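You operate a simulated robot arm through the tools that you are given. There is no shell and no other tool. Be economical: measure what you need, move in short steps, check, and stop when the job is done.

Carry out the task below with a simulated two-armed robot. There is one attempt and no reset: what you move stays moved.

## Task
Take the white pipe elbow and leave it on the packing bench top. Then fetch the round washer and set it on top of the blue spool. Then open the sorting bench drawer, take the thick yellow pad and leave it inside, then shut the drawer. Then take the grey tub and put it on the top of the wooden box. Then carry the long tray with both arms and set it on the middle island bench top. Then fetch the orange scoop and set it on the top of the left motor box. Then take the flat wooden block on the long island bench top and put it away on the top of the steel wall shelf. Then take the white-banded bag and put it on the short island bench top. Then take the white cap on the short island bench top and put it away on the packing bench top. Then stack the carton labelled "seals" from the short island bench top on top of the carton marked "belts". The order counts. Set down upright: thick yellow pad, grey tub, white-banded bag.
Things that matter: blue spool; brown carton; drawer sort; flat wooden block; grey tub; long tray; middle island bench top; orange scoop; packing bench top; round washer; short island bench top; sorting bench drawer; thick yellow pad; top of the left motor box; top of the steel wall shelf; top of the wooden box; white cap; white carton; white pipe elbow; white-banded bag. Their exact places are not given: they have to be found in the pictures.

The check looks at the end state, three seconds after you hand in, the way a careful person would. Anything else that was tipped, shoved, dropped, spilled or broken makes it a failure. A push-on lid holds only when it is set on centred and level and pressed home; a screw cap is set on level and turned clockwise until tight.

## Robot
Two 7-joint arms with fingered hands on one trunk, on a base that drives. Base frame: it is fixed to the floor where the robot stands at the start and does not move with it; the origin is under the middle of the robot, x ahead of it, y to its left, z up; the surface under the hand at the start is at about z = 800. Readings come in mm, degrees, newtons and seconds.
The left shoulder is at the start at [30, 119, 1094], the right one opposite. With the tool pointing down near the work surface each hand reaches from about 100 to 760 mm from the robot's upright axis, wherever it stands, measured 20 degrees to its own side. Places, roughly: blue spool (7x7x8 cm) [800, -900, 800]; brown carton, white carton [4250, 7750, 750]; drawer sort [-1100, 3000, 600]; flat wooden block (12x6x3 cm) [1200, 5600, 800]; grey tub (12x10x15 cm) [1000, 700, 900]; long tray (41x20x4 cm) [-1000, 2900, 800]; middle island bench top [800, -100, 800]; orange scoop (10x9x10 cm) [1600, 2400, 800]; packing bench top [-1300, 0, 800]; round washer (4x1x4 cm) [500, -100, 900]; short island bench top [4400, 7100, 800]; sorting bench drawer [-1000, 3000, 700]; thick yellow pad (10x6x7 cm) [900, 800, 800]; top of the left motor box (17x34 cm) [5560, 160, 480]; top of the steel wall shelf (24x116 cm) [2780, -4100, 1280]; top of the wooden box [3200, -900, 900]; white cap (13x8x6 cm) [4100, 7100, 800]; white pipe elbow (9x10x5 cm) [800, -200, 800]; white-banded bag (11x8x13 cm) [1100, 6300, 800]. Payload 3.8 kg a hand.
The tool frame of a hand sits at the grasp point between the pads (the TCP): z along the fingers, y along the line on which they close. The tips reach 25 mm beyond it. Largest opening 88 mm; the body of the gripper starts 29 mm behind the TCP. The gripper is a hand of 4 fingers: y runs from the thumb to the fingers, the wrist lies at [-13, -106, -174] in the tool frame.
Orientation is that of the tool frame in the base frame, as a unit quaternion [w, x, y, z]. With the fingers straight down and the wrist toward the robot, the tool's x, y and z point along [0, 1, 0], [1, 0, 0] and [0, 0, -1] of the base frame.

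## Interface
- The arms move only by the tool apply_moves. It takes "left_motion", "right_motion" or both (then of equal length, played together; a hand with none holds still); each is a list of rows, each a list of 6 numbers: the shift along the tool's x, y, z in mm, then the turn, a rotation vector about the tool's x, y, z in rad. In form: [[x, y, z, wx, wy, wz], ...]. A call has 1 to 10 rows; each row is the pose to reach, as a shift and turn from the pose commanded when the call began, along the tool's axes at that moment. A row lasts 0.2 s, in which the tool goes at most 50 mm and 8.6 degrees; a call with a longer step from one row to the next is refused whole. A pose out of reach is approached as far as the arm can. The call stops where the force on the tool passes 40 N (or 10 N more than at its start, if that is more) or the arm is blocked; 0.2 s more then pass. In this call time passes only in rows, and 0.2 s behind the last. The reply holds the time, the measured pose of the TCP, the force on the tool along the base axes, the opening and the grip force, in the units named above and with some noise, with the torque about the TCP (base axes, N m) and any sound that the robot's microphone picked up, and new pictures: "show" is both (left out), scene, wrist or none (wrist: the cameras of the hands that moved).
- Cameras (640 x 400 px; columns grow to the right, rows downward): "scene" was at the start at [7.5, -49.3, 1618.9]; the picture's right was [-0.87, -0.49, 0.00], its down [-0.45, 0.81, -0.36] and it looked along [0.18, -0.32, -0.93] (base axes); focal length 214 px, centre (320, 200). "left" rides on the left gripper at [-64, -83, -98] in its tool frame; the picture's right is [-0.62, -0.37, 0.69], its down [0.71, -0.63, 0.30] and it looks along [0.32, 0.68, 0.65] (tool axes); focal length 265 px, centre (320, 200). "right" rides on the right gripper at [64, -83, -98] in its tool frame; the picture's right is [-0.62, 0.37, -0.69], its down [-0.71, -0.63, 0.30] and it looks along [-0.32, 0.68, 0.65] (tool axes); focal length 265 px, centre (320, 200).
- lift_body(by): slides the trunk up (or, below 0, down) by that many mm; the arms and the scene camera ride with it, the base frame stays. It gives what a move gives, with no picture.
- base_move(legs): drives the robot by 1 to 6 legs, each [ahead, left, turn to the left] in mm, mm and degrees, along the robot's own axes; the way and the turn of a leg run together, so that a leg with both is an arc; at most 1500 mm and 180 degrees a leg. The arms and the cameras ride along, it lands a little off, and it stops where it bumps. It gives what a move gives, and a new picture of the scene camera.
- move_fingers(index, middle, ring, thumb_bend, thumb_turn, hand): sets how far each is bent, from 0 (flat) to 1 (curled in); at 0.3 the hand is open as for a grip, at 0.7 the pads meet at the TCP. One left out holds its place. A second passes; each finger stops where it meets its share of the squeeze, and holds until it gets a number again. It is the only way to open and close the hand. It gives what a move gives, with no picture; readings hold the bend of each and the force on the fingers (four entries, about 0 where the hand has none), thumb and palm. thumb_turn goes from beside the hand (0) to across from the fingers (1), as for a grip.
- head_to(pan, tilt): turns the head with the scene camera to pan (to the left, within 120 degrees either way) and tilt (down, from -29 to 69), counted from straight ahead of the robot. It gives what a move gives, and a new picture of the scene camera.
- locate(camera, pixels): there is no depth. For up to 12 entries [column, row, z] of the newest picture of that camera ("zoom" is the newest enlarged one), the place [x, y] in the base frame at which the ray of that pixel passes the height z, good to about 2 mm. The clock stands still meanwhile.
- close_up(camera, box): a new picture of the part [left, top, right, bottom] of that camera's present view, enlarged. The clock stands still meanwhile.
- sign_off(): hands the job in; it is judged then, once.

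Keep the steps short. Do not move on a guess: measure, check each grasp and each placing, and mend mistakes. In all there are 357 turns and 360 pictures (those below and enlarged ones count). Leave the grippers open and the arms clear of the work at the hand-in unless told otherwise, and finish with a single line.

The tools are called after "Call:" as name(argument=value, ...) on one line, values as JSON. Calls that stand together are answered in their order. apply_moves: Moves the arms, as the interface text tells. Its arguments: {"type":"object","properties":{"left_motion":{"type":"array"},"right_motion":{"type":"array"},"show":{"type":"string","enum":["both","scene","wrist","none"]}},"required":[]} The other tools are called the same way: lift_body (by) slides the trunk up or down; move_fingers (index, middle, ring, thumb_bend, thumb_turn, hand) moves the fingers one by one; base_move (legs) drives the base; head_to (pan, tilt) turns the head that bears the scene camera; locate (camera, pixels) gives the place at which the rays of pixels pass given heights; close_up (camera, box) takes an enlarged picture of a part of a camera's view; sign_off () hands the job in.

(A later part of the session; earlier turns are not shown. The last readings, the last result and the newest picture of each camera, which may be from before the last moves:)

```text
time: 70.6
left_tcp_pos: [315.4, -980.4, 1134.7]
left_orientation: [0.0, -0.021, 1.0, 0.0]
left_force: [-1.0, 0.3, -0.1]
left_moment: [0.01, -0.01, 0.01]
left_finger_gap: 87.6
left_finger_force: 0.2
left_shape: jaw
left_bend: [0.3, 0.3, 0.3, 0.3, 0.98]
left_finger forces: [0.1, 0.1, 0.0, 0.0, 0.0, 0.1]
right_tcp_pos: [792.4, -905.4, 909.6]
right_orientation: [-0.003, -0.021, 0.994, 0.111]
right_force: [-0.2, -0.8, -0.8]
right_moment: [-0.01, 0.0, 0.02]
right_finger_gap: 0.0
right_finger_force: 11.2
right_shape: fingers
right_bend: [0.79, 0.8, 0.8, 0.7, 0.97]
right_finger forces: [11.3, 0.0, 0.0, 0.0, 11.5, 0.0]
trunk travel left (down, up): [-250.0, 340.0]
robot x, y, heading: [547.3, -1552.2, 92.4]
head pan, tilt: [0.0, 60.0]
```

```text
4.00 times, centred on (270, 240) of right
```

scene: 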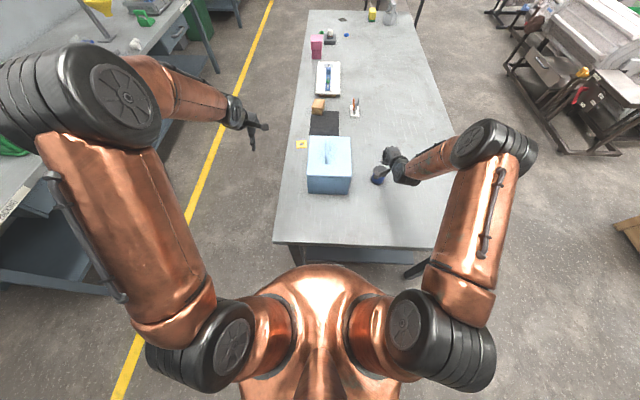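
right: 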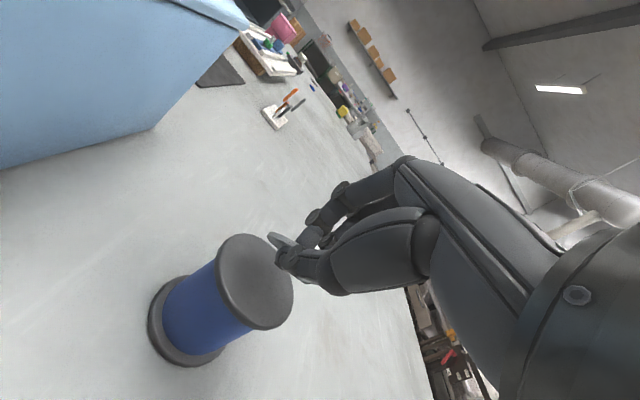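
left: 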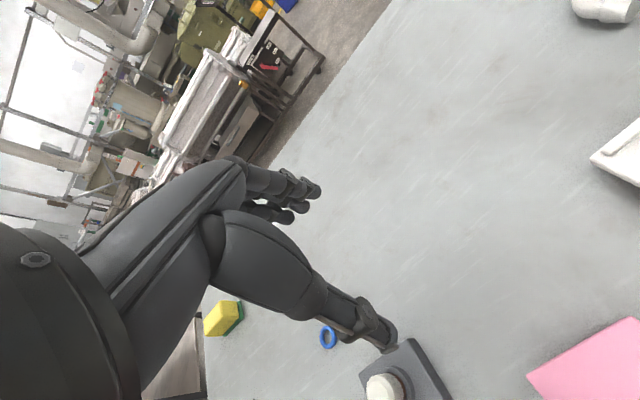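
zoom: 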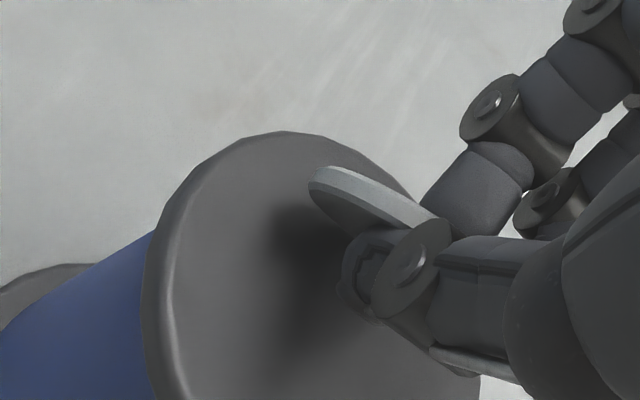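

Call:
apply_moves(right_motion=[[0, -0.4, 2, 0, 0, 0]], show="none")

Call:
apply_moves(right_motion=[[0, -0.4, 2, 0, 0, 0]], show="wrist")

Call:
close_up(camera="right", box=[200, 190, 340, 290])

```text
time: 71.0
left_tcp_pos: [315.9, -979.2, 1133.8]
left_orientation: [-0.001, -0.021, 1.0, 0.0]
left_force: [0.5, -0.8, 1.0]
left_moment: [0.02, 0.0, 0.04]
left_finger_gap: 87.4
left_finger_force: 0.2
left_shape: jaw
left_bend: [0.3, 0.3, 0.3, 0.3, 0.98]
left_finger forces: [0.0, 0.0, 0.0, 0.0, 0.0, 0.0]
right_tcp_pos: [791.2, -904.9, 908.0]
right_orientation: [-0.003, -0.02, 0.994, 0.111]
right_force: [-0.2, -0.9, 3.6]
right_moment: [0.02, 0.04, 0.0]
right_finger_gap: 0.1
right_finger_force: 14.4
right_shape: fingers
right_bend: [0.79, 0.8, 0.8, 0.7, 0.97]
right_finger forces: [14.2, 0.6, 0.0, 0.1, 13.0, 0.0]
trunk travel left (down, up): [-250.0, 340.0]
robot x, y, heading: [554.5, -1549.5, 92.3]
head pan, tilt: [0.0, 60.0]
```

```text
time: 71.4
left_tcp_pos: [315.7, -980.5, 1134.8]
left_orientation: [0.0, -0.021, 1.0, 0.0]
left_force: [-0.5, -0.5, 0.2]
left_moment: [-0.02, 0.01, -0.02]
left_finger_gap: 87.6
left_finger_force: 0.0
left_shape: jaw
left_bend: [0.3, 0.3, 0.3, 0.3, 0.98]
left_finger forces: [0.0, 0.0, 0.0, 0.1, 0.0, 0.0]
right_tcp_pos: [791.0, -906.4, 908.1]
right_orientation: [-0.004, -0.02, 0.993, 0.113]
right_force: [0.9, -2.2, 8.5]
right_moment: [0.03, 0.03, 0.0]
right_finger_gap: 0.1
right_finger_force: 16.7
right_shape: fingers
right_bend: [0.79, 0.8, 0.8, 0.69, 0.97]
right_finger forces: [17.4, 1.7, 0.0, 0.0, 14.5, 0.1]
trunk travel left (down, up): [-250.0, 340.0]
robot x, y, heading: [552.7, -1549.9, 92.6]
head pan, tilt: [0.0, 60.0]
```

right: 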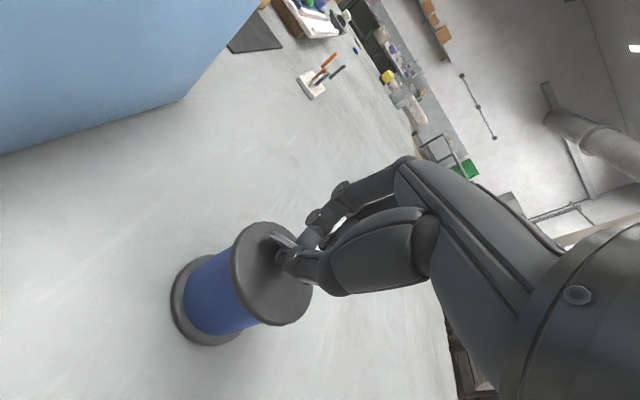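

```text
4.00 times, centred on (270, 240) of right
```

zoom: 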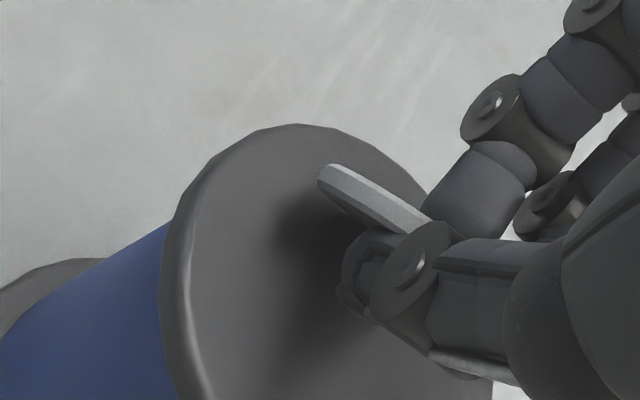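

Contact (8 N). Raise ~1.5 mm and loosen the grip slightly.

Call:
apply_moves(right_motion=[[0, 0.5, -2, 0, 0, 0]], show="none")

Call:
move_fingers(hand="right", index=0.6, middle=0.55, ring=0.5, thumb_bend=0.6)

Call:
close_up(camera="right", box=[200, 190, 340, 290])

```text
time: 71.8
left_tcp_pos: [316.2, -979.6, 1134.0]
left_orientation: [-0.001, -0.022, 1.0, 0.0]
left_force: [-1.0, 0.1, -0.7]
left_moment: [-0.02, 0.02, 0.01]
left_finger_gap: 87.5
left_finger_force: 0.1
left_shape: jaw
left_bend: [0.3, 0.3, 0.3, 0.3, 0.98]
left_finger forces: [0.1, 0.0, 0.0, 0.1, 0.0, 0.0]
right_tcp_pos: [790.3, -906.2, 907.2]
right_orientation: [-0.003, -0.021, 0.994, 0.111]
right_force: [0.4, -0.4, 3.8]
right_moment: [0.04, 0.01, 0.01]
right_finger_gap: 0.0
right_finger_force: 14.2
right_shape: fingers
right_bend: [0.79, 0.8, 0.8, 0.7, 0.97]
right_finger forces: [14.3, 1.2, 0.0, 0.0, 13.1, 0.0]
trunk travel left (down, up): [-250.0, 340.0]
robot x, y, heading: [553.8, -1549.1, 92.5]
head pan, tilt: [0.0, 60.0]
```

```text
time: 72.8
left_tcp_pos: [316.8, -980.4, 1134.4]
left_orientation: [0.0, -0.022, 1.0, 0.0]
left_force: [-0.1, 0.2, -0.3]
left_moment: [0.01, -0.02, 0.0]
left_finger_gap: 87.7
left_finger_force: 0.0
left_shape: jaw
left_bend: [0.3, 0.3, 0.3, 0.3, 0.98]
left_finger forces: [0.0, 0.1, 0.0, 0.1, 0.1, 0.0]
right_tcp_pos: [790.1, -905.1, 908.2]
right_orientation: [-0.004, -0.021, 0.994, 0.11]
right_force: [0.2, -0.7, 0.4]
right_moment: [0.02, -0.02, -0.03]
right_finger_gap: 19.0
right_finger_force: 0.1
right_shape: fingers
right_bend: [0.6, 0.55, 0.5, 0.6, 0.97]
right_finger forces: [0.0, 0.1, 0.1, 0.0, 0.0, 0.0]
trunk travel left (down, up): [-250.0, 340.0]
robot x, y, heading: [550.1, -1549.9, 92.5]
head pan, tilt: [0.0, 60.0]
```

```text
4.00 times, centred on (270, 240) of right
```

zoom: 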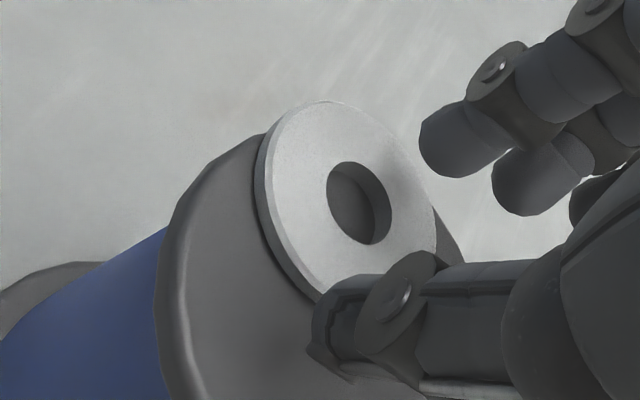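

Washer lies flat. Raise the hand straight up and check its centring.

Call:
apply_moves(right_motion=[[0, 8, -38, 0, 0, 0], [0, 16, -76, 0, 0, 0], [0, 10, -120, 0, 0, 0], [-20, 0, -160, 0, 0, 0], [-30, -40, -180, 0, 0, 0]], show="scene")

Call:
close_up(camera="right", box=[100, 200, 300, 340])

Call:
close_up(camera="scene", box=[346, 150, 410, 190])

```text
time: 74.0
left_tcp_pos: [315.6, -979.9, 1134.9]
left_orientation: [0.0, -0.023, 1.0, 0.0]
left_force: [-0.6, -0.3, -0.6]
left_moment: [0.01, -0.03, -0.03]
left_finger_gap: 87.6
left_finger_force: 0.0
left_shape: jaw
left_bend: [0.3, 0.3, 0.3, 0.3, 0.98]
left_finger forces: [0.0, 0.0, 0.0, 0.1, 0.1, 0.0]
right_tcp_pos: [824.9, -984.4, 1074.2]
right_orientation: [-0.003, -0.021, 0.993, 0.112]
right_force: [-0.4, -1.0, 0.4]
right_moment: [0.02, 0.01, 0.0]
right_finger_gap: 19.2
right_finger_force: 0.0
right_shape: fingers
right_bend: [0.6, 0.55, 0.5, 0.6, 0.97]
right_finger forces: [0.0, 0.0, 0.0, 0.0, 0.0, 0.1]
trunk travel left (down, up): [-250.0, 340.0]
robot x, y, heading: [553.3, -1549.8, 92.5]
head pan, tilt: [0.0, 60.0]
```

scene: 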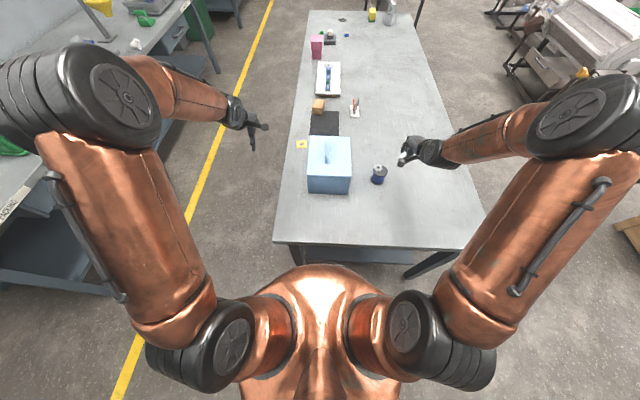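

```text
2.86 times, centred on (200, 270) of right
```

zoom: 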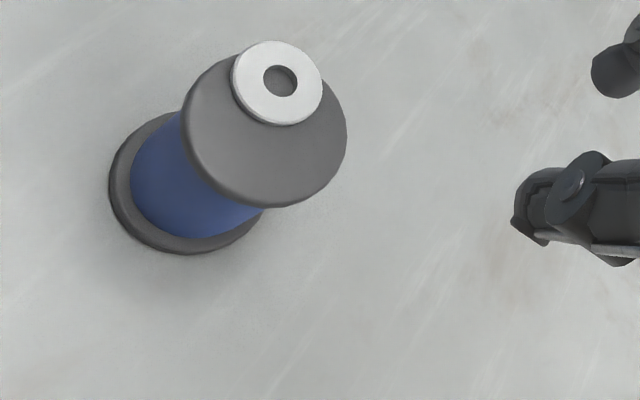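

```text
10.00 times, centred on (378, 170) of scene
```

zoom: 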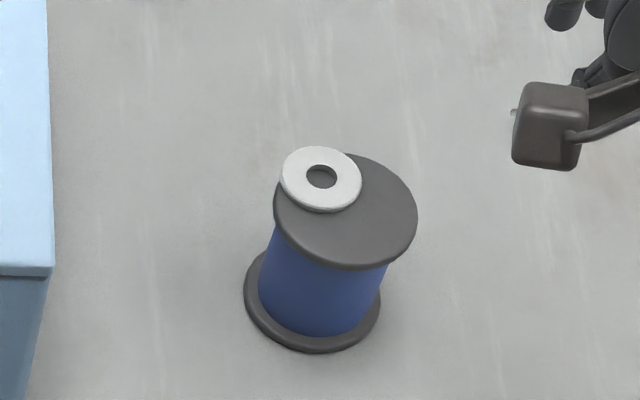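

Washer sits flat on the spool, its centre well inside the top. Next the pad. Check the passage on the far side and the pad's position.

Call:
head_to(pan=-15, tilt=35)

Call:
locate(camera="scene", pixels=[[505, 90, 0], [505, 90, 400], [372, 19, 800], [388, 20, 800], [420, 12, 800], [310, 12, 800], [640, 225, 0]])

```text
time: 74.9
left_tcp_pos: [316.9, -979.2, 1134.0]
left_orientation: [0.0, -0.022, 1.0, 0.0]
left_force: [-0.5, 0.7, 0.1]
left_moment: [-0.04, 0.01, 0.0]
left_finger_gap: 87.7
left_finger_force: 0.1
left_shape: jaw
left_bend: [0.3, 0.3, 0.3, 0.3, 0.98]
left_finger forces: [0.1, 0.0, 0.0, 0.0, 0.1, 0.0]
right_tcp_pos: [824.9, -983.0, 1072.8]
right_orientation: [-0.004, -0.021, 0.994, 0.11]
right_force: [-0.5, -0.2, 0.6]
right_moment: [-0.01, 0.01, 0.0]
right_finger_gap: 19.6
right_finger_force: 0.0
right_shape: fingers
right_bend: [0.6, 0.55, 0.5, 0.6, 0.97]
right_finger forces: [0.0, 0.0, 0.0, 0.1, 0.0, 0.1]
trunk travel left (down, up): [-250.0, 340.0]
robot x, y, heading: [551.3, -1550.7, 92.4]
head pan, tilt: [-15.0, 35.0]
```

scene: 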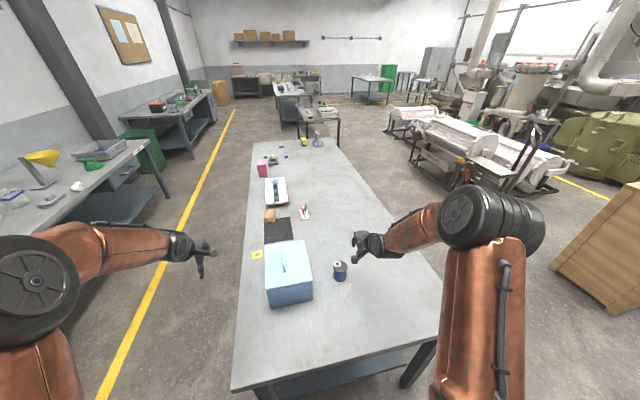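

```text
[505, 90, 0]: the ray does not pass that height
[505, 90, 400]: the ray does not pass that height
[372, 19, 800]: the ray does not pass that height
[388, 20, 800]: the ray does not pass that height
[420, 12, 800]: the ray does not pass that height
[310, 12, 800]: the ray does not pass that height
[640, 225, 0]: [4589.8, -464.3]
```

Call:
locate(camera="scene", pixels=[[415, 172, 0], [490, 197, 0], [575, 280, 0], [305, 141, 830], [318, 143, 830], [253, 143, 800], [330, 138, 800], [298, 132, 650], [340, 148, 0], [570, 190, 0]])

```text
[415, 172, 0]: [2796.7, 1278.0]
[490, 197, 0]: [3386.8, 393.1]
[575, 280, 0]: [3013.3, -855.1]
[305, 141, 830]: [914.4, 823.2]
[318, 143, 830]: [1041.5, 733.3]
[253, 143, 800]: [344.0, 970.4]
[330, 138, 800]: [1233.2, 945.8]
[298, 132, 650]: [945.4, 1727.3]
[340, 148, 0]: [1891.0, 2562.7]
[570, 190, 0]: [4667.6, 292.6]
```

Drive round the far side of the island toward its left end.

Call:
base_move(legs=[[0, -1000, 0], [1500, 0, -2], [800, 0, 0]])

Call:
head_to(pan=40, tilt=40)

```text
time: 91.1
left_tcp_pos: [1289.2, 1362.3, 1133.5]
left_orientation: [0.0, -0.01, 1.0, 0.0]
left_force: [0.8, 0.6, 0.5]
left_moment: [0.0, 0.01, 0.01]
left_finger_gap: 87.7
left_finger_force: 0.0
left_shape: jaw
left_bend: [0.3, 0.3, 0.3, 0.3, 0.98]
left_finger forces: [0.1, 0.0, 0.0, 0.0, 0.0, 0.0]
right_tcp_pos: [1798.8, 1348.7, 1072.0]
right_orientation: [-0.003, -0.01, 0.994, 0.111]
right_force: [-1.1, 0.0, -0.6]
right_moment: [-0.01, 0.01, 0.03]
right_finger_gap: 19.3
right_finger_force: 0.2
right_shape: fingers
right_bend: [0.6, 0.55, 0.5, 0.6, 0.97]
right_finger forces: [0.1, 0.0, 0.0, 0.1, 0.1, 0.1]
trunk travel left (down, up): [-250.0, 340.0]
robot x, y, heading: [1512.8, 787.8, 91.3]
head pan, tilt: [-15.0, 35.0]
```

scene: 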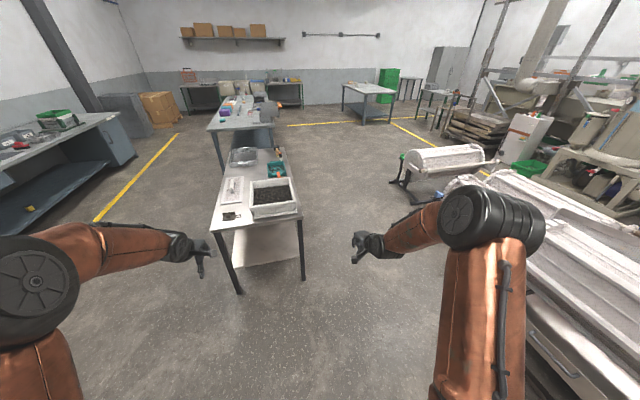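

```text
time: 92.3
left_tcp_pos: [1290.2, 1362.6, 1133.3]
left_orientation: [0.001, -0.01, 1.0, 0.0]
left_force: [0.7, 0.9, 1.3]
left_moment: [0.0, 0.0, 0.01]
left_finger_gap: 87.6
left_finger_force: 0.1
left_shape: jaw
left_bend: [0.3, 0.3, 0.3, 0.3, 0.98]
left_finger forces: [0.0, 0.1, 0.0, 0.0, 0.0, 0.1]
right_tcp_pos: [1798.9, 1349.5, 1072.8]
right_orientation: [-0.003, -0.011, 0.994, 0.111]
right_force: [0.2, 0.1, 0.3]
right_moment: [-0.01, 0.01, 0.03]
right_finger_gap: 19.4
right_finger_force: 0.1
right_shape: fingers
right_bend: [0.6, 0.55, 0.5, 0.6, 0.97]
right_finger forces: [0.0, 0.0, 0.0, 0.0, 0.0, 0.0]
trunk travel left (down, up): [-250.0, 340.0]
robot x, y, heading: [1514.6, 788.0, 90.9]
head pan, tilt: [40.0, 40.0]
```

scene: 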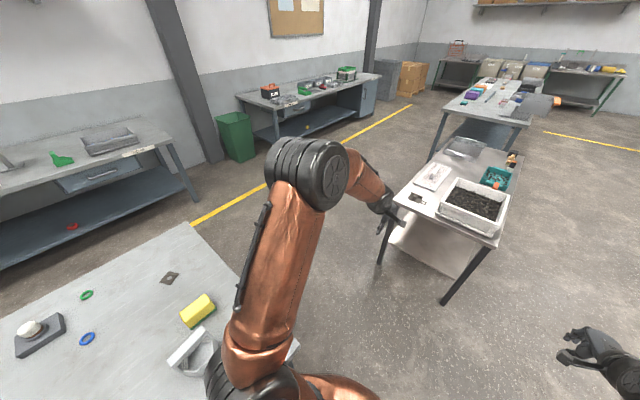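

Call:
locate(camera="scene", pixels=[[445, 303, 0], [380, 262, 0], [493, 247, 800], [395, 195, 800], [197, 312, 830], [180, 312, 840], [215, 300, 840], [195, 222, 800], [195, 350, 800], [430, 175, 800]])

Call:
close_up(camera="scene", box=[150, 260, 310, 400])

```text
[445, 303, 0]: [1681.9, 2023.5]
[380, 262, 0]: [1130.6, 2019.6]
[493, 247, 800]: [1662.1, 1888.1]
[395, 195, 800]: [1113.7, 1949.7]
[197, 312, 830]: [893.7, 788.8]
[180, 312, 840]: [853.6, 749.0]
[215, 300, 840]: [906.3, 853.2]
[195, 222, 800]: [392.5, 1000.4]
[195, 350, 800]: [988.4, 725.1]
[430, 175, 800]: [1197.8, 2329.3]
```

```text
2.86 times, centred on (230, 330) of scene
```

zoom: 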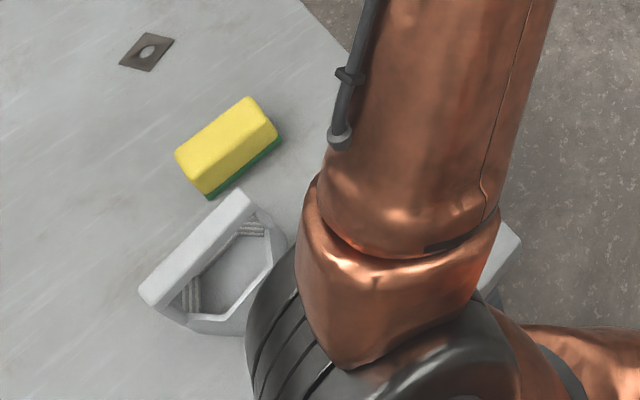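

Move to the left end of the island and face it.

Call:
base_move(legs=[[540, 0, 0], [0, 430, 0], [0, 0, 179]])

Call:
head_to(pan=0, tilt=60)

```text
time: 105.1
left_tcp_pos: [1300.9, 756.4, 1134.3]
left_orientation: [0.0, 1.0, 0.018, -0.001]
left_force: [0.3, 0.2, -0.5]
left_moment: [0.03, -0.01, -0.01]
left_finger_gap: 87.4
left_finger_force: 0.1
left_shape: jaw
left_bend: [0.3, 0.3, 0.3, 0.3, 0.98]
left_finger forces: [0.0, 0.0, 0.0, 0.1, 0.0, 0.0]
right_tcp_pos: [792.2, 762.8, 1072.1]
right_orientation: [0.11, 0.994, 0.019, 0.003]
right_force: [0.4, -0.7, -0.4]
right_moment: [0.01, 0.0, -0.02]
right_finger_gap: 19.3
right_finger_force: 0.0
right_shape: fingers
right_bend: [0.6, 0.55, 0.5, 0.6, 0.97]
right_finger forces: [0.0, 0.0, 0.1, 0.0, 0.0, 0.0]
trunk travel left (down, up): [-250.0, 340.0]
robot x, y, heading: [1064.4, 1327.8, -87.8]
head pan, tilt: [40.0, 40.0]
```

scene: 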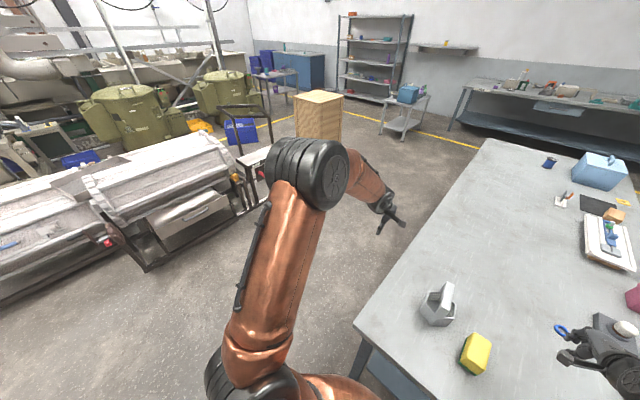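

```text
time: 106.2
left_tcp_pos: [1299.8, 755.6, 1133.7]
left_orientation: [0.0, 1.0, 0.018, 0.0]
left_force: [0.5, 0.8, 0.0]
left_moment: [-0.01, -0.04, 0.03]
left_finger_gap: 87.6
left_finger_force: 0.2
left_shape: jaw
left_bend: [0.3, 0.3, 0.3, 0.3, 0.98]
left_finger forces: [0.0, 0.1, 0.0, 0.1, 0.0, 0.1]
right_tcp_pos: [792.1, 761.8, 1073.1]
right_orientation: [0.11, 0.994, 0.019, 0.004]
right_force: [0.6, 0.4, -0.3]
right_moment: [0.02, 0.01, 0.0]
right_finger_gap: 19.3
right_finger_force: 0.0
right_shape: fingers
right_bend: [0.6, 0.55, 0.5, 0.6, 0.97]
right_finger forces: [0.0, 0.0, 0.0, 0.1, 0.1, 0.0]
trunk travel left (down, up): [-250.0, 340.0]
robot x, y, heading: [1068.4, 1328.6, -88.0]
head pan, tilt: [0.0, 60.0]
```

scene: 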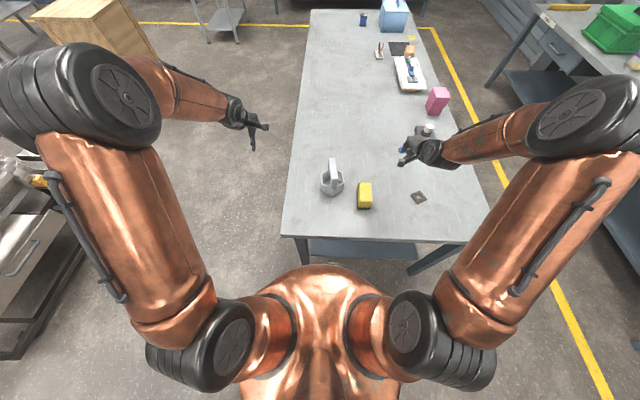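

Call:
close_up(camera="scene", box=[310, 150, 390, 220])

```text
5.71 times, centred on (350, 185) of scene
```

zoom: 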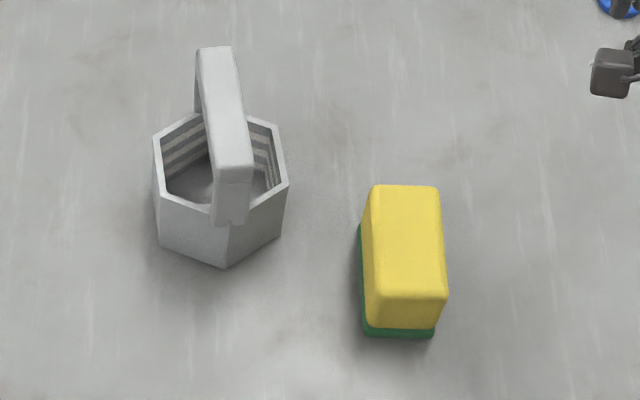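

Call:
locate(camera="zoom", pixels=[[406, 242, 868], [372, 188, 868], [438, 188, 868], [447, 296, 868], [366, 296, 868], [365, 335, 800], [433, 335, 800], [225, 105, 950], [225, 267, 800], [215, 50, 950], [232, 180, 950]])

```text
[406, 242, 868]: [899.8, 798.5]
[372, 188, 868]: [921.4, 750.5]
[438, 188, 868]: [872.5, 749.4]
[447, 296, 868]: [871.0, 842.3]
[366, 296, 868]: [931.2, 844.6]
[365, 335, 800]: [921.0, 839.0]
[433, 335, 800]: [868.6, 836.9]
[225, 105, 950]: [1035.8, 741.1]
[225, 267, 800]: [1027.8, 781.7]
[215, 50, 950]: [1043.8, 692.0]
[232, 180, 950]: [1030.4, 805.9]
```

Open the right hand, rotate 90° so it closes across the pad's 55 mm width, moving above it.

Call:
move_fingers(hand="right", index=0.3, middle=0.3, ring=0.3, thumb_bend=0.3)

Call:
apply_moves(right_motion=[[10, -4, 7, 0.0168, 0.0161, -0.1462], [21, -8, 14.5, 0.0336, 0.0322, -0.2924], [31, -12, 22, 0.0504, 0.0483, -0.4386], [42, -16, 29, 0.0672, 0.0644, -0.5848], [52, -20, 36, 0.084, 0.0805, -0.731], [63, -24, 43, 0.1008, 0.0966, -0.8772], [73, -29, 51, 0.1176, 0.1127, -1.0234], [84, -33, 58, 0.1344, 0.1288, -1.1696], [94, -37, 65, 0.1512, 0.1449, -1.3158], [105, -41, 73, 0.168, 0.161, -1.462]], show="both")

```text
time: 107.2
left_tcp_pos: [1300.6, 755.1, 1134.4]
left_orientation: [0.0, 1.0, 0.019, 0.0]
left_force: [-0.3, 0.5, 0.3]
left_moment: [-0.02, 0.0, 0.02]
left_finger_gap: 87.5
left_finger_force: 0.0
left_shape: jaw
left_bend: [0.3, 0.3, 0.3, 0.3, 0.98]
left_finger forces: [0.0, 0.0, 0.0, 0.0, 0.0, 0.1]
right_tcp_pos: [791.1, 762.5, 1071.8]
right_orientation: [0.11, 0.994, 0.018, 0.002]
right_force: [0.5, 0.8, 0.6]
right_moment: [0.03, 0.04, 0.02]
right_finger_gap: 84.2
right_finger_force: 0.1
right_shape: fingers
right_bend: [0.3, 0.3, 0.3, 0.3, 0.97]
right_finger forces: [0.0, 0.0, 0.0, 0.1, 0.0, 0.0]
trunk travel left (down, up): [-250.0, 340.0]
robot x, y, heading: [1069.2, 1327.7, -87.8]
head pan, tilt: [0.0, 60.0]
```

```text
time: 109.4
left_tcp_pos: [1300.2, 756.6, 1133.0]
left_orientation: [-0.001, 1.0, 0.019, 0.0]
left_force: [-0.1, 0.4, 0.8]
left_moment: [-0.03, 0.02, 0.0]
left_finger_gap: 87.5
left_finger_force: 0.1
left_shape: jaw
left_bend: [0.3, 0.3, 0.3, 0.3, 0.98]
left_finger forces: [0.0, 0.0, 0.0, 0.0, 0.0, 0.0]
right_tcp_pos: [896.6, 789.2, 992.3]
right_orientation: [0.006, 0.73, 0.684, -0.001]
right_force: [0.0, 0.5, 0.3]
right_moment: [-0.01, 0.0, 0.03]
right_finger_gap: 84.4
right_finger_force: 0.1
right_shape: fingers
right_bend: [0.3, 0.3, 0.3, 0.3, 0.97]
right_finger forces: [0.0, 0.1, 0.0, 0.1, 0.0, 0.0]
trunk travel left (down, up): [-250.0, 340.0]
robot x, y, heading: [1067.6, 1329.4, -87.9]
head pan, tilt: [0.0, 60.0]
```

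scene: 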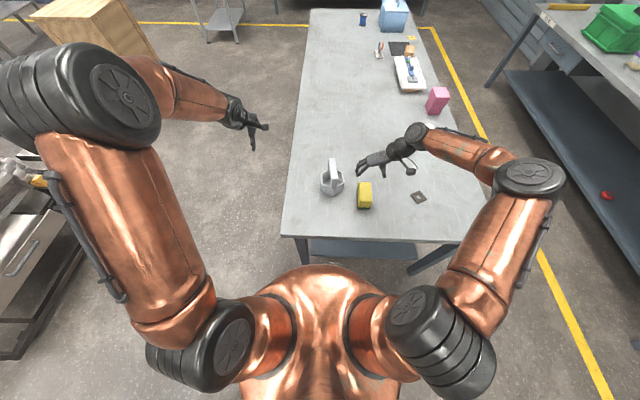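
right: 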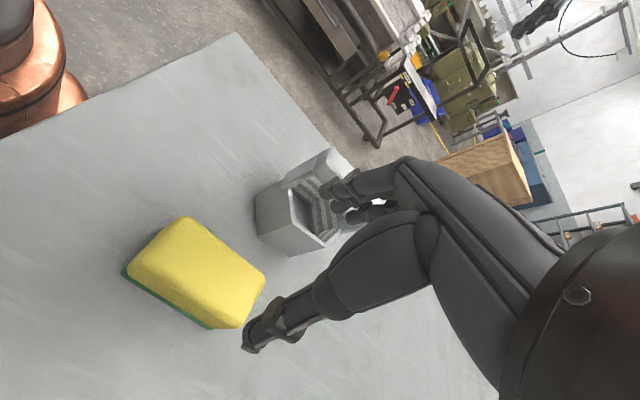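

Call:
locate(camera="right", pixels=[[182, 217, 868], [130, 263, 868], [265, 278, 868], [225, 325, 868], [123, 273, 800], [208, 328, 800], [255, 230, 800], [258, 195, 950]])

```text
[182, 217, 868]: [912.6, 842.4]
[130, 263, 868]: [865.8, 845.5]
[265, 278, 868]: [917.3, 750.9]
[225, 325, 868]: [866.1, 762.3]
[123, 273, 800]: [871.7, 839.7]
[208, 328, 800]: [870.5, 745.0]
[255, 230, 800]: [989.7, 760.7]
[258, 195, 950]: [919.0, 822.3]
```

Descend to the pad, then close.

Call:
apply_moves(right_motion=[[3, -3, 40, 0, 0, -0.065], [3, -3, 80, 0, 0, -0.065], [3, -3, 120, 0, 0, -0.065], [3, -3, 150, 0, 0, -0.065]], show="wrist")

Call:
move_fingers(hand="right", index=0.65, middle=0.65, ring=0.65, thumb_bend=0.6)

```text
time: 110.4
left_tcp_pos: [1299.8, 755.1, 1133.5]
left_orientation: [0.0, 1.0, 0.019, 0.0]
left_force: [-0.6, 1.1, 0.6]
left_moment: [-0.01, 0.03, 0.01]
left_finger_gap: 87.6
left_finger_force: 0.1
left_shape: jaw
left_bend: [0.3, 0.3, 0.3, 0.3, 0.98]
left_finger forces: [0.1, 0.0, 0.0, 0.0, 0.0, 0.1]
right_tcp_pos: [892.5, 793.2, 842.3]
right_orientation: [0.006, 0.708, 0.706, 0.0]
right_force: [0.0, 0.1, 0.9]
right_moment: [-0.01, -0.03, 0.03]
right_finger_gap: 84.9
right_finger_force: 0.4
right_shape: fingers
right_bend: [0.3, 0.3, 0.3, 0.3, 0.97]
right_finger forces: [0.7, 0.0, 0.0, 0.0, 0.5, 0.0]
trunk travel left (down, up): [-250.0, 340.0]
robot x, y, heading: [1064.8, 1328.0, -87.8]
head pan, tilt: [0.0, 60.0]
```

right: 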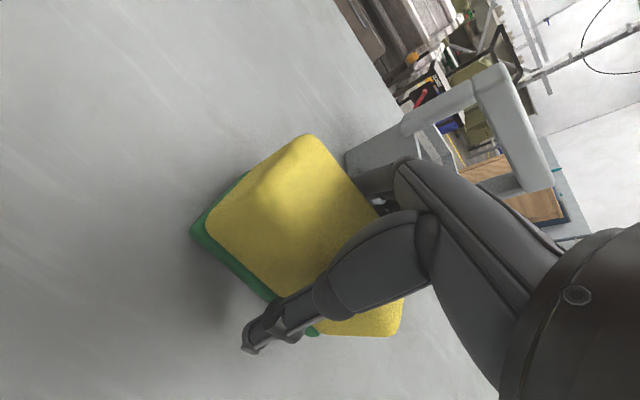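

```text
time: 111.4
left_tcp_pos: [1300.5, 757.1, 1133.5]
left_orientation: [0.001, 1.0, 0.019, 0.0]
left_force: [0.2, -0.2, -0.6]
left_moment: [-0.01, 0.01, 0.02]
left_finger_gap: 87.6
left_finger_force: 0.2
left_shape: jaw
left_bend: [0.3, 0.3, 0.3, 0.3, 0.98]
left_finger forces: [0.0, 0.0, 0.1, 0.0, 0.1, 0.1]
right_tcp_pos: [893.5, 792.8, 844.1]
right_orientation: [0.006, 0.707, 0.707, 0.0]
right_force: [3.4, -1.1, 10.0]
right_moment: [-0.01, -0.39, 0.02]
right_finger_gap: 49.6
right_finger_force: 34.8
right_shape: fingers
right_bend: [0.46, 0.54, 0.53, 0.56, 0.95]
right_finger forces: [18.6, 8.4, 8.5, 0.1, 34.5, 0.0]
trunk travel left (down, up): [-250.0, 340.0]
robot x, y, heading: [1067.5, 1329.1, -87.8]
head pan, tilt: [0.0, 60.0]
```

Gripped. Lift straight up.

Call:
apply_moves(right_motion=[[0, 0, -20, 0, 0, 0], [0, 0, -60, 0, 0, 0], [0, 0, -105, 0, 0, 0], [0, 0, -150, 0, 0, 0], [0, 0, -195, 0, 0, 0], [0, 0, -240, 0, 0, 0]], show="both")

```text
time: 112.8
left_tcp_pos: [1301.2, 756.0, 1134.5]
left_orientation: [0.0, 1.0, 0.018, 0.0]
left_force: [-0.2, 0.6, -0.3]
left_moment: [-0.02, -0.03, -0.01]
left_finger_gap: 87.7
left_finger_force: 0.1
left_shape: jaw
left_bend: [0.3, 0.3, 0.3, 0.3, 0.98]
left_finger forces: [0.0, 0.0, 0.1, 0.1, 0.1, 0.1]
right_tcp_pos: [893.3, 797.8, 1084.9]
right_orientation: [0.006, 0.707, 0.707, 0.001]
right_force: [0.1, -0.2, -0.8]
right_moment: [0.03, 0.02, 0.01]
right_finger_gap: 49.2
right_finger_force: 32.5
right_shape: fingers
right_bend: [0.47, 0.55, 0.54, 0.56, 0.95]
right_finger forces: [16.5, 7.2, 7.6, 0.0, 33.9, 0.1]
trunk travel left (down, up): [-250.0, 340.0]
robot x, y, heading: [1066.9, 1331.0, -88.1]
head pan, tilt: [0.0, 60.0]
```

scene: 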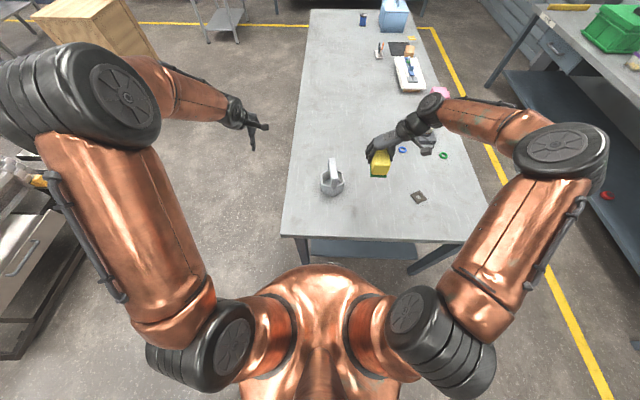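
right: 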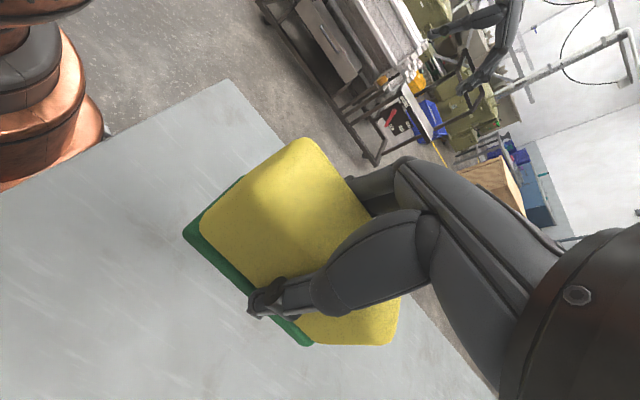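

Pad held. Drive to the sorting bench.

Call:
base_move(legs=[[0, -1050, 0], [0, 0, -92], [0, -1500, 0]])

Call:
head_to(pan=0, tilt=40)

```text
time: 129.2
left_tcp_pos: [-563.0, 2599.2, 1134.2]
left_orientation: [0.0, -0.698, 0.716, 0.0]
left_force: [-0.2, -0.2, 0.4]
left_moment: [0.02, -0.02, 0.03]
left_finger_gap: 87.4
left_finger_force: 0.1
left_shape: jaw
left_bend: [0.3, 0.3, 0.3, 0.3, 0.98]
left_finger forces: [0.0, 0.0, 0.0, 0.0, 0.1, 0.0]
right_tcp_pos: [-499.0, 3003.6, 1082.2]
right_orientation: [0.005, 0.999, -0.032, -0.004]
right_force: [-0.7, -0.1, -0.9]
right_moment: [0.01, 0.01, -0.01]
right_finger_gap: 48.9
right_finger_force: 31.9
right_shape: fingers
right_bend: [0.47, 0.55, 0.54, 0.56, 0.95]
right_finger forces: [15.7, 7.1, 7.4, 0.1, 33.1, 0.0]
trunk travel left (down, up): [-250.0, 340.0]
robot x, y, heading: [22.3, 2797.1, 178.5]
head pan, tilt: [0.0, 60.0]
```

scene: 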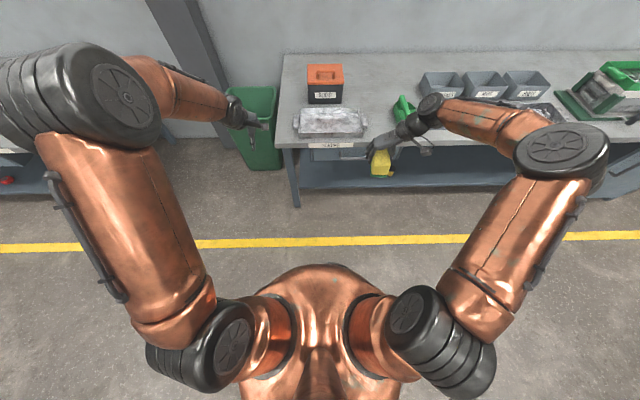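

```text
time: 130.0
left_tcp_pos: [-563.6, 2598.8, 1133.9]
left_orientation: [-0.001, -0.698, 0.716, 0.0]
left_force: [0.1, -0.2, 0.2]
left_moment: [0.0, 0.01, 0.05]
left_finger_gap: 87.6
left_finger_force: 0.1
left_shape: jaw
left_bend: [0.3, 0.3, 0.3, 0.3, 0.98]
left_finger forces: [0.0, 0.0, 0.1, 0.1, 0.0, 0.1]
right_tcp_pos: [-498.6, 3006.1, 1082.6]
right_orientation: [0.004, 1.0, -0.03, -0.005]
right_force: [-0.1, -0.2, 0.1]
right_moment: [-0.01, -0.02, -0.03]
right_finger_gap: 49.0
right_finger_force: 31.8
right_shape: fingers
right_bend: [0.47, 0.55, 0.54, 0.56, 0.95]
right_finger forces: [15.7, 7.0, 7.4, 0.0, 33.1, 0.0]
trunk travel left (down, up): [-250.0, 340.0]
robot x, y, heading: [19.2, 2799.6, 178.4]
head pan, tilt: [0.0, 40.0]
```

scene: 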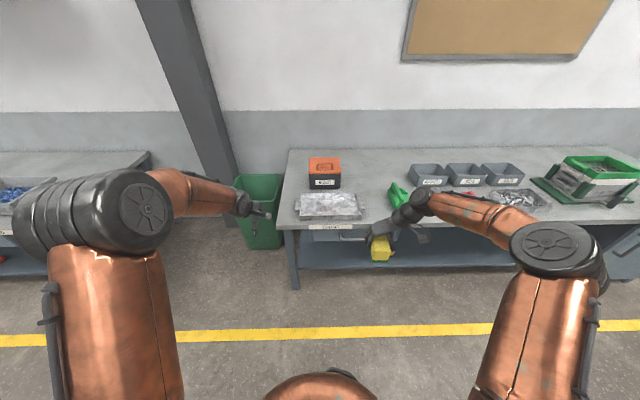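

Call:
close_up(camera="scene", box=[280, 160, 440, 260])

Call:
locate(camera="scene", pixels=[[282, 229, 800], [400, 222, 800], [330, 240, 700], [365, 240, 700], [296, 215, 800], [360, 215, 800], [295, 196, 830], [360, 193, 830], [288, 150, 800]])

```text
4.00 times, centred on (360, 210) of scene
```

zoom: 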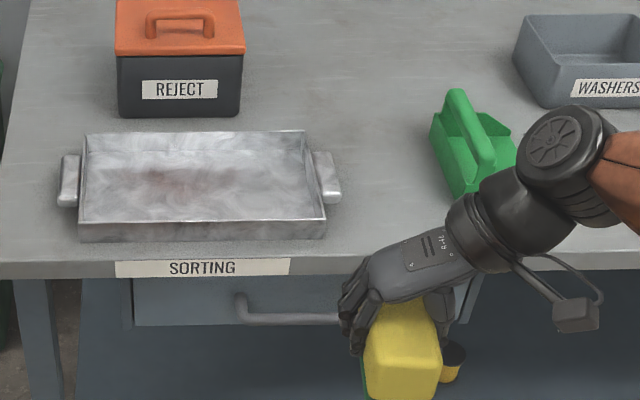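

```text
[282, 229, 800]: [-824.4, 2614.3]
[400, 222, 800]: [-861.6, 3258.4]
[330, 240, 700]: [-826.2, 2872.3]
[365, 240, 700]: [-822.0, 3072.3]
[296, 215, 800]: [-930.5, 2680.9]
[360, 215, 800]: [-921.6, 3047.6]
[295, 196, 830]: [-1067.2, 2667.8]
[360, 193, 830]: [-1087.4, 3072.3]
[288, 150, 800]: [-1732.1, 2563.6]
```

Strafe right and approach the drawer so that the left hand faces the handle.

Call:
base_move(legs=[[0, -300, 1.5], [250, 0, 0]])

Call:
close_up(camera="scene", box=[200, 220, 400, 345])

```text
time: 133.5
left_tcp_pos: [-809.4, 2881.6, 1133.4]
left_orientation: [-0.001, 0.71, -0.704, 0.0]
left_force: [-0.8, 0.2, -0.1]
left_moment: [-0.02, -0.01, 0.0]
left_finger_gap: 87.5
left_finger_force: 0.1
left_shape: jaw
left_bend: [0.3, 0.3, 0.3, 0.3, 0.98]
left_finger forces: [0.0, 0.1, 0.1, 0.0, 0.0, 0.0]
right_tcp_pos: [-755.6, 3288.5, 1082.4]
right_orientation: [0.004, 1.0, -0.015, -0.005]
right_force: [-0.5, -0.3, -1.3]
right_moment: [0.01, -0.02, -0.02]
right_finger_gap: 49.2
right_finger_force: 31.5
right_shape: fingers
right_bend: [0.47, 0.55, 0.54, 0.55, 0.95]
right_finger forces: [15.7, 7.1, 7.4, 0.0, 33.1, 0.1]
trunk travel left (down, up): [-250.0, 340.0]
robot x, y, heading: [-230.3, 3098.7, -179.8]
head pan, tilt: [0.0, 40.0]
```

scene: 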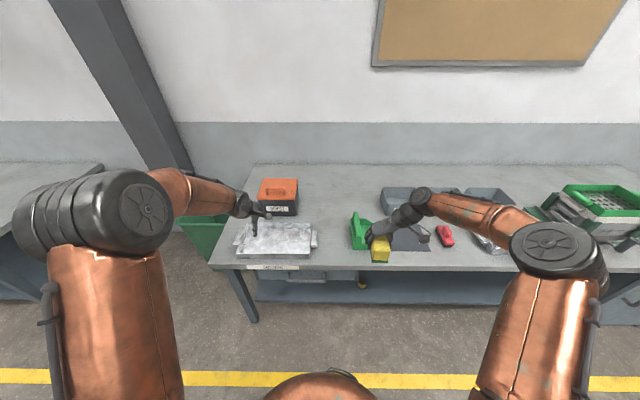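

```text
3.20 times, centred on (300, 282) of scene
```

zoom: 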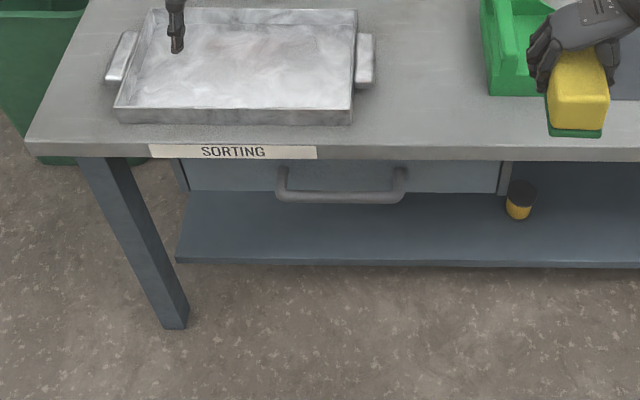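

Call:
locate(camera="zoom", pixels=[[342, 197, 680], [342, 197, 700], [342, 197, 720], [282, 190, 700], [402, 190, 700], [175, 160, 760], [503, 190, 660], [180, 190, 660], [300, 158, 760], [300, 155, 800], [340, 160, 800]])

```text
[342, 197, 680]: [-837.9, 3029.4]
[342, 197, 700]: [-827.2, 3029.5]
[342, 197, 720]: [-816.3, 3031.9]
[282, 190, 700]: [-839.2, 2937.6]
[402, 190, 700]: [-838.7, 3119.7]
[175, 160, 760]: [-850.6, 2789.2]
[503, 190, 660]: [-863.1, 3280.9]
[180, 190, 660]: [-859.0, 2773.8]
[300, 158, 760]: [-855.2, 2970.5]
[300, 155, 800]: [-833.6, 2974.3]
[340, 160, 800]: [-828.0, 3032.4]
```

Bring the left hand back and down in front of the drawer to view the handle.

Call:
apply_moves(left_motion=[[-15, -45, 0, 0, 0, 0], [-30, -90, 0, 0, 0, 0], [-50, -130, 10, 0, 0, 0], [-70, -165, 30, 0, 0, 0], [-90, -195, 60, 0, 0, 0], [-110, -220, 95, 0, 0, 0], [-130, -240, 135, 0, 0, 0], [-148, -249, 180, 0, 0, 0], [-148, -249, 230, 0, 0, 0], [-148, -249, 280, 0, 0, 0]], show="both")

```text
time: 135.7
left_tcp_pos: [-558.6, 3032.0, 852.9]
left_orientation: [-0.001, 0.71, -0.704, 0.001]
left_force: [-0.1, 0.5, -0.2]
left_moment: [-0.03, -0.02, 0.0]
left_finger_gap: 87.9
left_finger_force: 0.1
left_shape: jaw
left_bend: [0.3, 0.3, 0.3, 0.3, 0.98]
left_finger forces: [0.1, 0.1, 0.0, 0.0, 0.0, 0.0]
left hand out of reach, approached as far as the arm can: row 6, 7
right_tcp_pos: [-755.6, 3288.0, 1081.9]
right_orientation: [0.004, 1.0, -0.015, -0.004]
right_force: [-0.3, 0.0, 0.1]
right_moment: [0.0, 0.0, 0.0]
right_finger_gap: 49.3
right_finger_force: 31.9
right_shape: fingers
right_bend: [0.47, 0.55, 0.54, 0.55, 0.95]
right_finger forces: [15.7, 7.0, 7.3, 0.0, 33.1, 0.1]
trunk travel left (down, up): [-250.0, 340.0]
robot x, y, heading: [-231.1, 3098.8, -179.5]
head pan, tilt: [0.0, 40.0]
```

scene: 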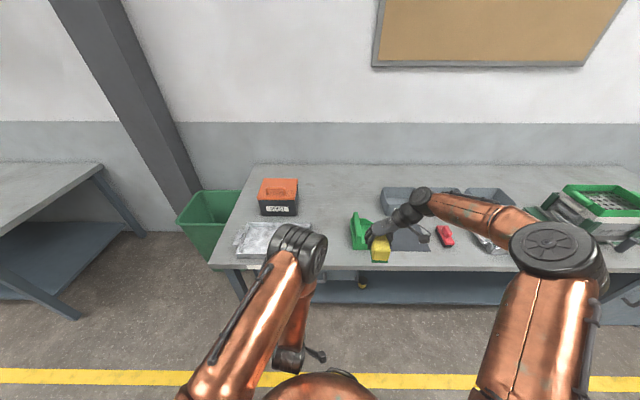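
left: 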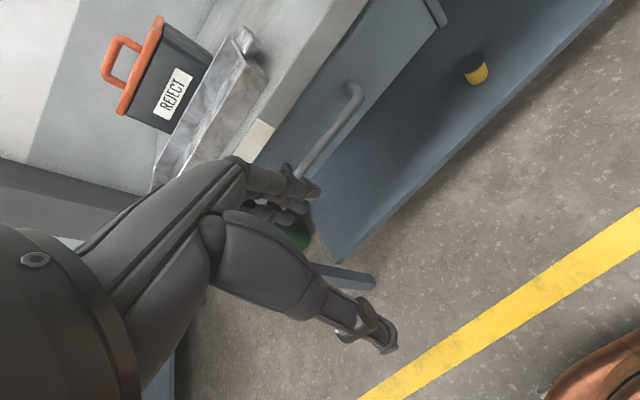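

Call:
locate(camera="left", pixels=[[355, 100, 680], [355, 100, 700], [355, 100, 720], [355, 100, 740], [305, 168, 700], [305, 168, 720], [305, 168, 740], [445, 22, 680], [360, 10, 780]])

```text
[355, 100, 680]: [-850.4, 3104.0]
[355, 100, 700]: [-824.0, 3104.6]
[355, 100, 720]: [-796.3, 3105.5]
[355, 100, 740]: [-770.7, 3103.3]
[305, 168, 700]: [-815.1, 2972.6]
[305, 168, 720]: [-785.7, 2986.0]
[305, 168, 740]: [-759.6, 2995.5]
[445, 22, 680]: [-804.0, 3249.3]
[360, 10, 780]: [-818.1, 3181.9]
```

Bar at about x=-832, z≈690. Preshape left hand and swing it to point forward in front of the bar.

Call:
move_fingers(hand="left", index=0.48, middle=0.48, ring=0.48, thumb_bend=0.48)

Call:
apply_moves(left_motion=[[0, 15, 18, -0.136, 0, 0], [0, 35, 36, -0.272, 0, 0], [0, 55, 54, -0.408, 0, 0], [0, 75, 72, -0.544, 0, 0], [0, 95, 90, -0.68, 0, 0], [0, 115, 108, -0.816, 0, 0], [0, 135, 126, -0.952, 0, 0], [0, 155, 144, -1.088, 0, 0], [0, 185, 163, -1.222, 0, 0]], show="both")

```text
time: 136.7
left_tcp_pos: [-559.3, 3032.3, 855.0]
left_orientation: [0.0, 0.71, -0.704, 0.0]
left_force: [-0.6, -0.9, -0.3]
left_moment: [0.0, 0.01, 0.02]
left_finger_gap: 46.6
left_finger_force: 0.1
left_shape: fingers
left_bend: [0.48, 0.48, 0.48, 0.48, 0.98]
left_finger forces: [0.0, 0.0, 0.1, 0.0, 0.0, 0.0]
right_tcp_pos: [-756.1, 3287.7, 1082.6]
right_orientation: [0.004, 1.0, -0.015, -0.004]
right_force: [0.2, -0.8, -0.5]
right_moment: [-0.04, 0.01, 0.04]
right_finger_gap: 49.1
right_finger_force: 31.1
right_shape: fingers
right_bend: [0.47, 0.55, 0.54, 0.55, 0.95]
right_finger forces: [15.6, 7.2, 7.3, 0.1, 33.0, 0.0]
trunk travel left (down, up): [-250.0, 340.0]
robot x, y, heading: [-229.3, 3099.9, -179.4]
head pan, tilt: [0.0, 40.0]
```

```text
time: 138.7
left_tcp_pos: [-733.1, 2972.3, 808.2]
left_orientation: [0.408, 0.583, -0.576, -0.404]
left_force: [0.3, 0.0, -0.4]
left_moment: [0.02, 0.0, -0.06]
left_finger_gap: 46.3
left_finger_force: 0.0
left_shape: fingers
left_bend: [0.48, 0.48, 0.48, 0.48, 0.98]
left_finger forces: [0.1, 0.0, 0.0, 0.0, 0.0, 0.0]
left hand out of reach, approached as far as the arm can: row 7, 8, 9
right_tcp_pos: [-755.0, 3287.2, 1083.6]
right_orientation: [0.003, 1.0, -0.014, -0.005]
right_force: [0.8, -0.3, -0.4]
right_moment: [0.02, 0.01, 0.02]
right_finger_gap: 48.9
right_finger_force: 31.4
right_shape: fingers
right_bend: [0.47, 0.55, 0.54, 0.55, 0.95]
right_finger forces: [15.7, 7.1, 7.2, 0.0, 33.0, 0.1]
trunk travel left (down, up): [-250.0, 340.0]
robot x, y, heading: [-228.9, 3096.9, -179.9]
head pan, tilt: [0.0, 40.0]
```

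scene: 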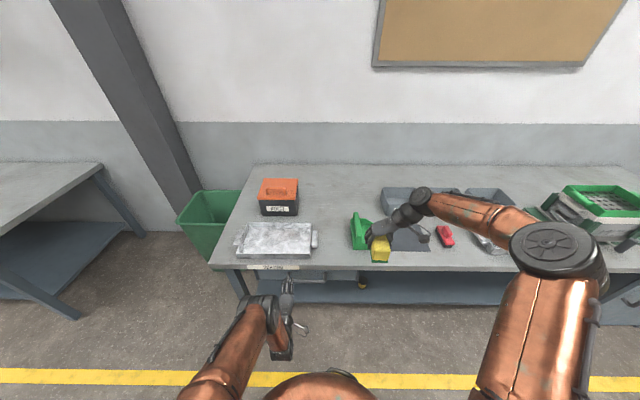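
left: 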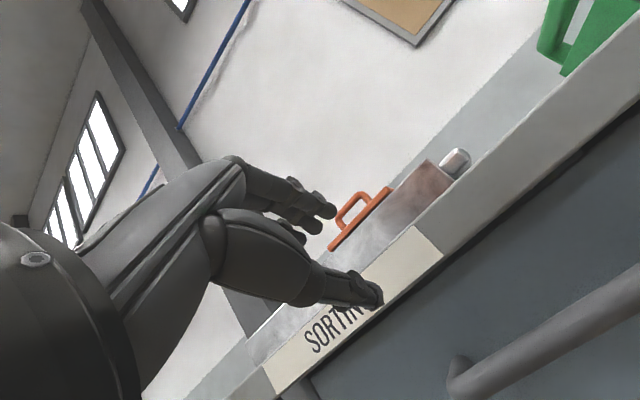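

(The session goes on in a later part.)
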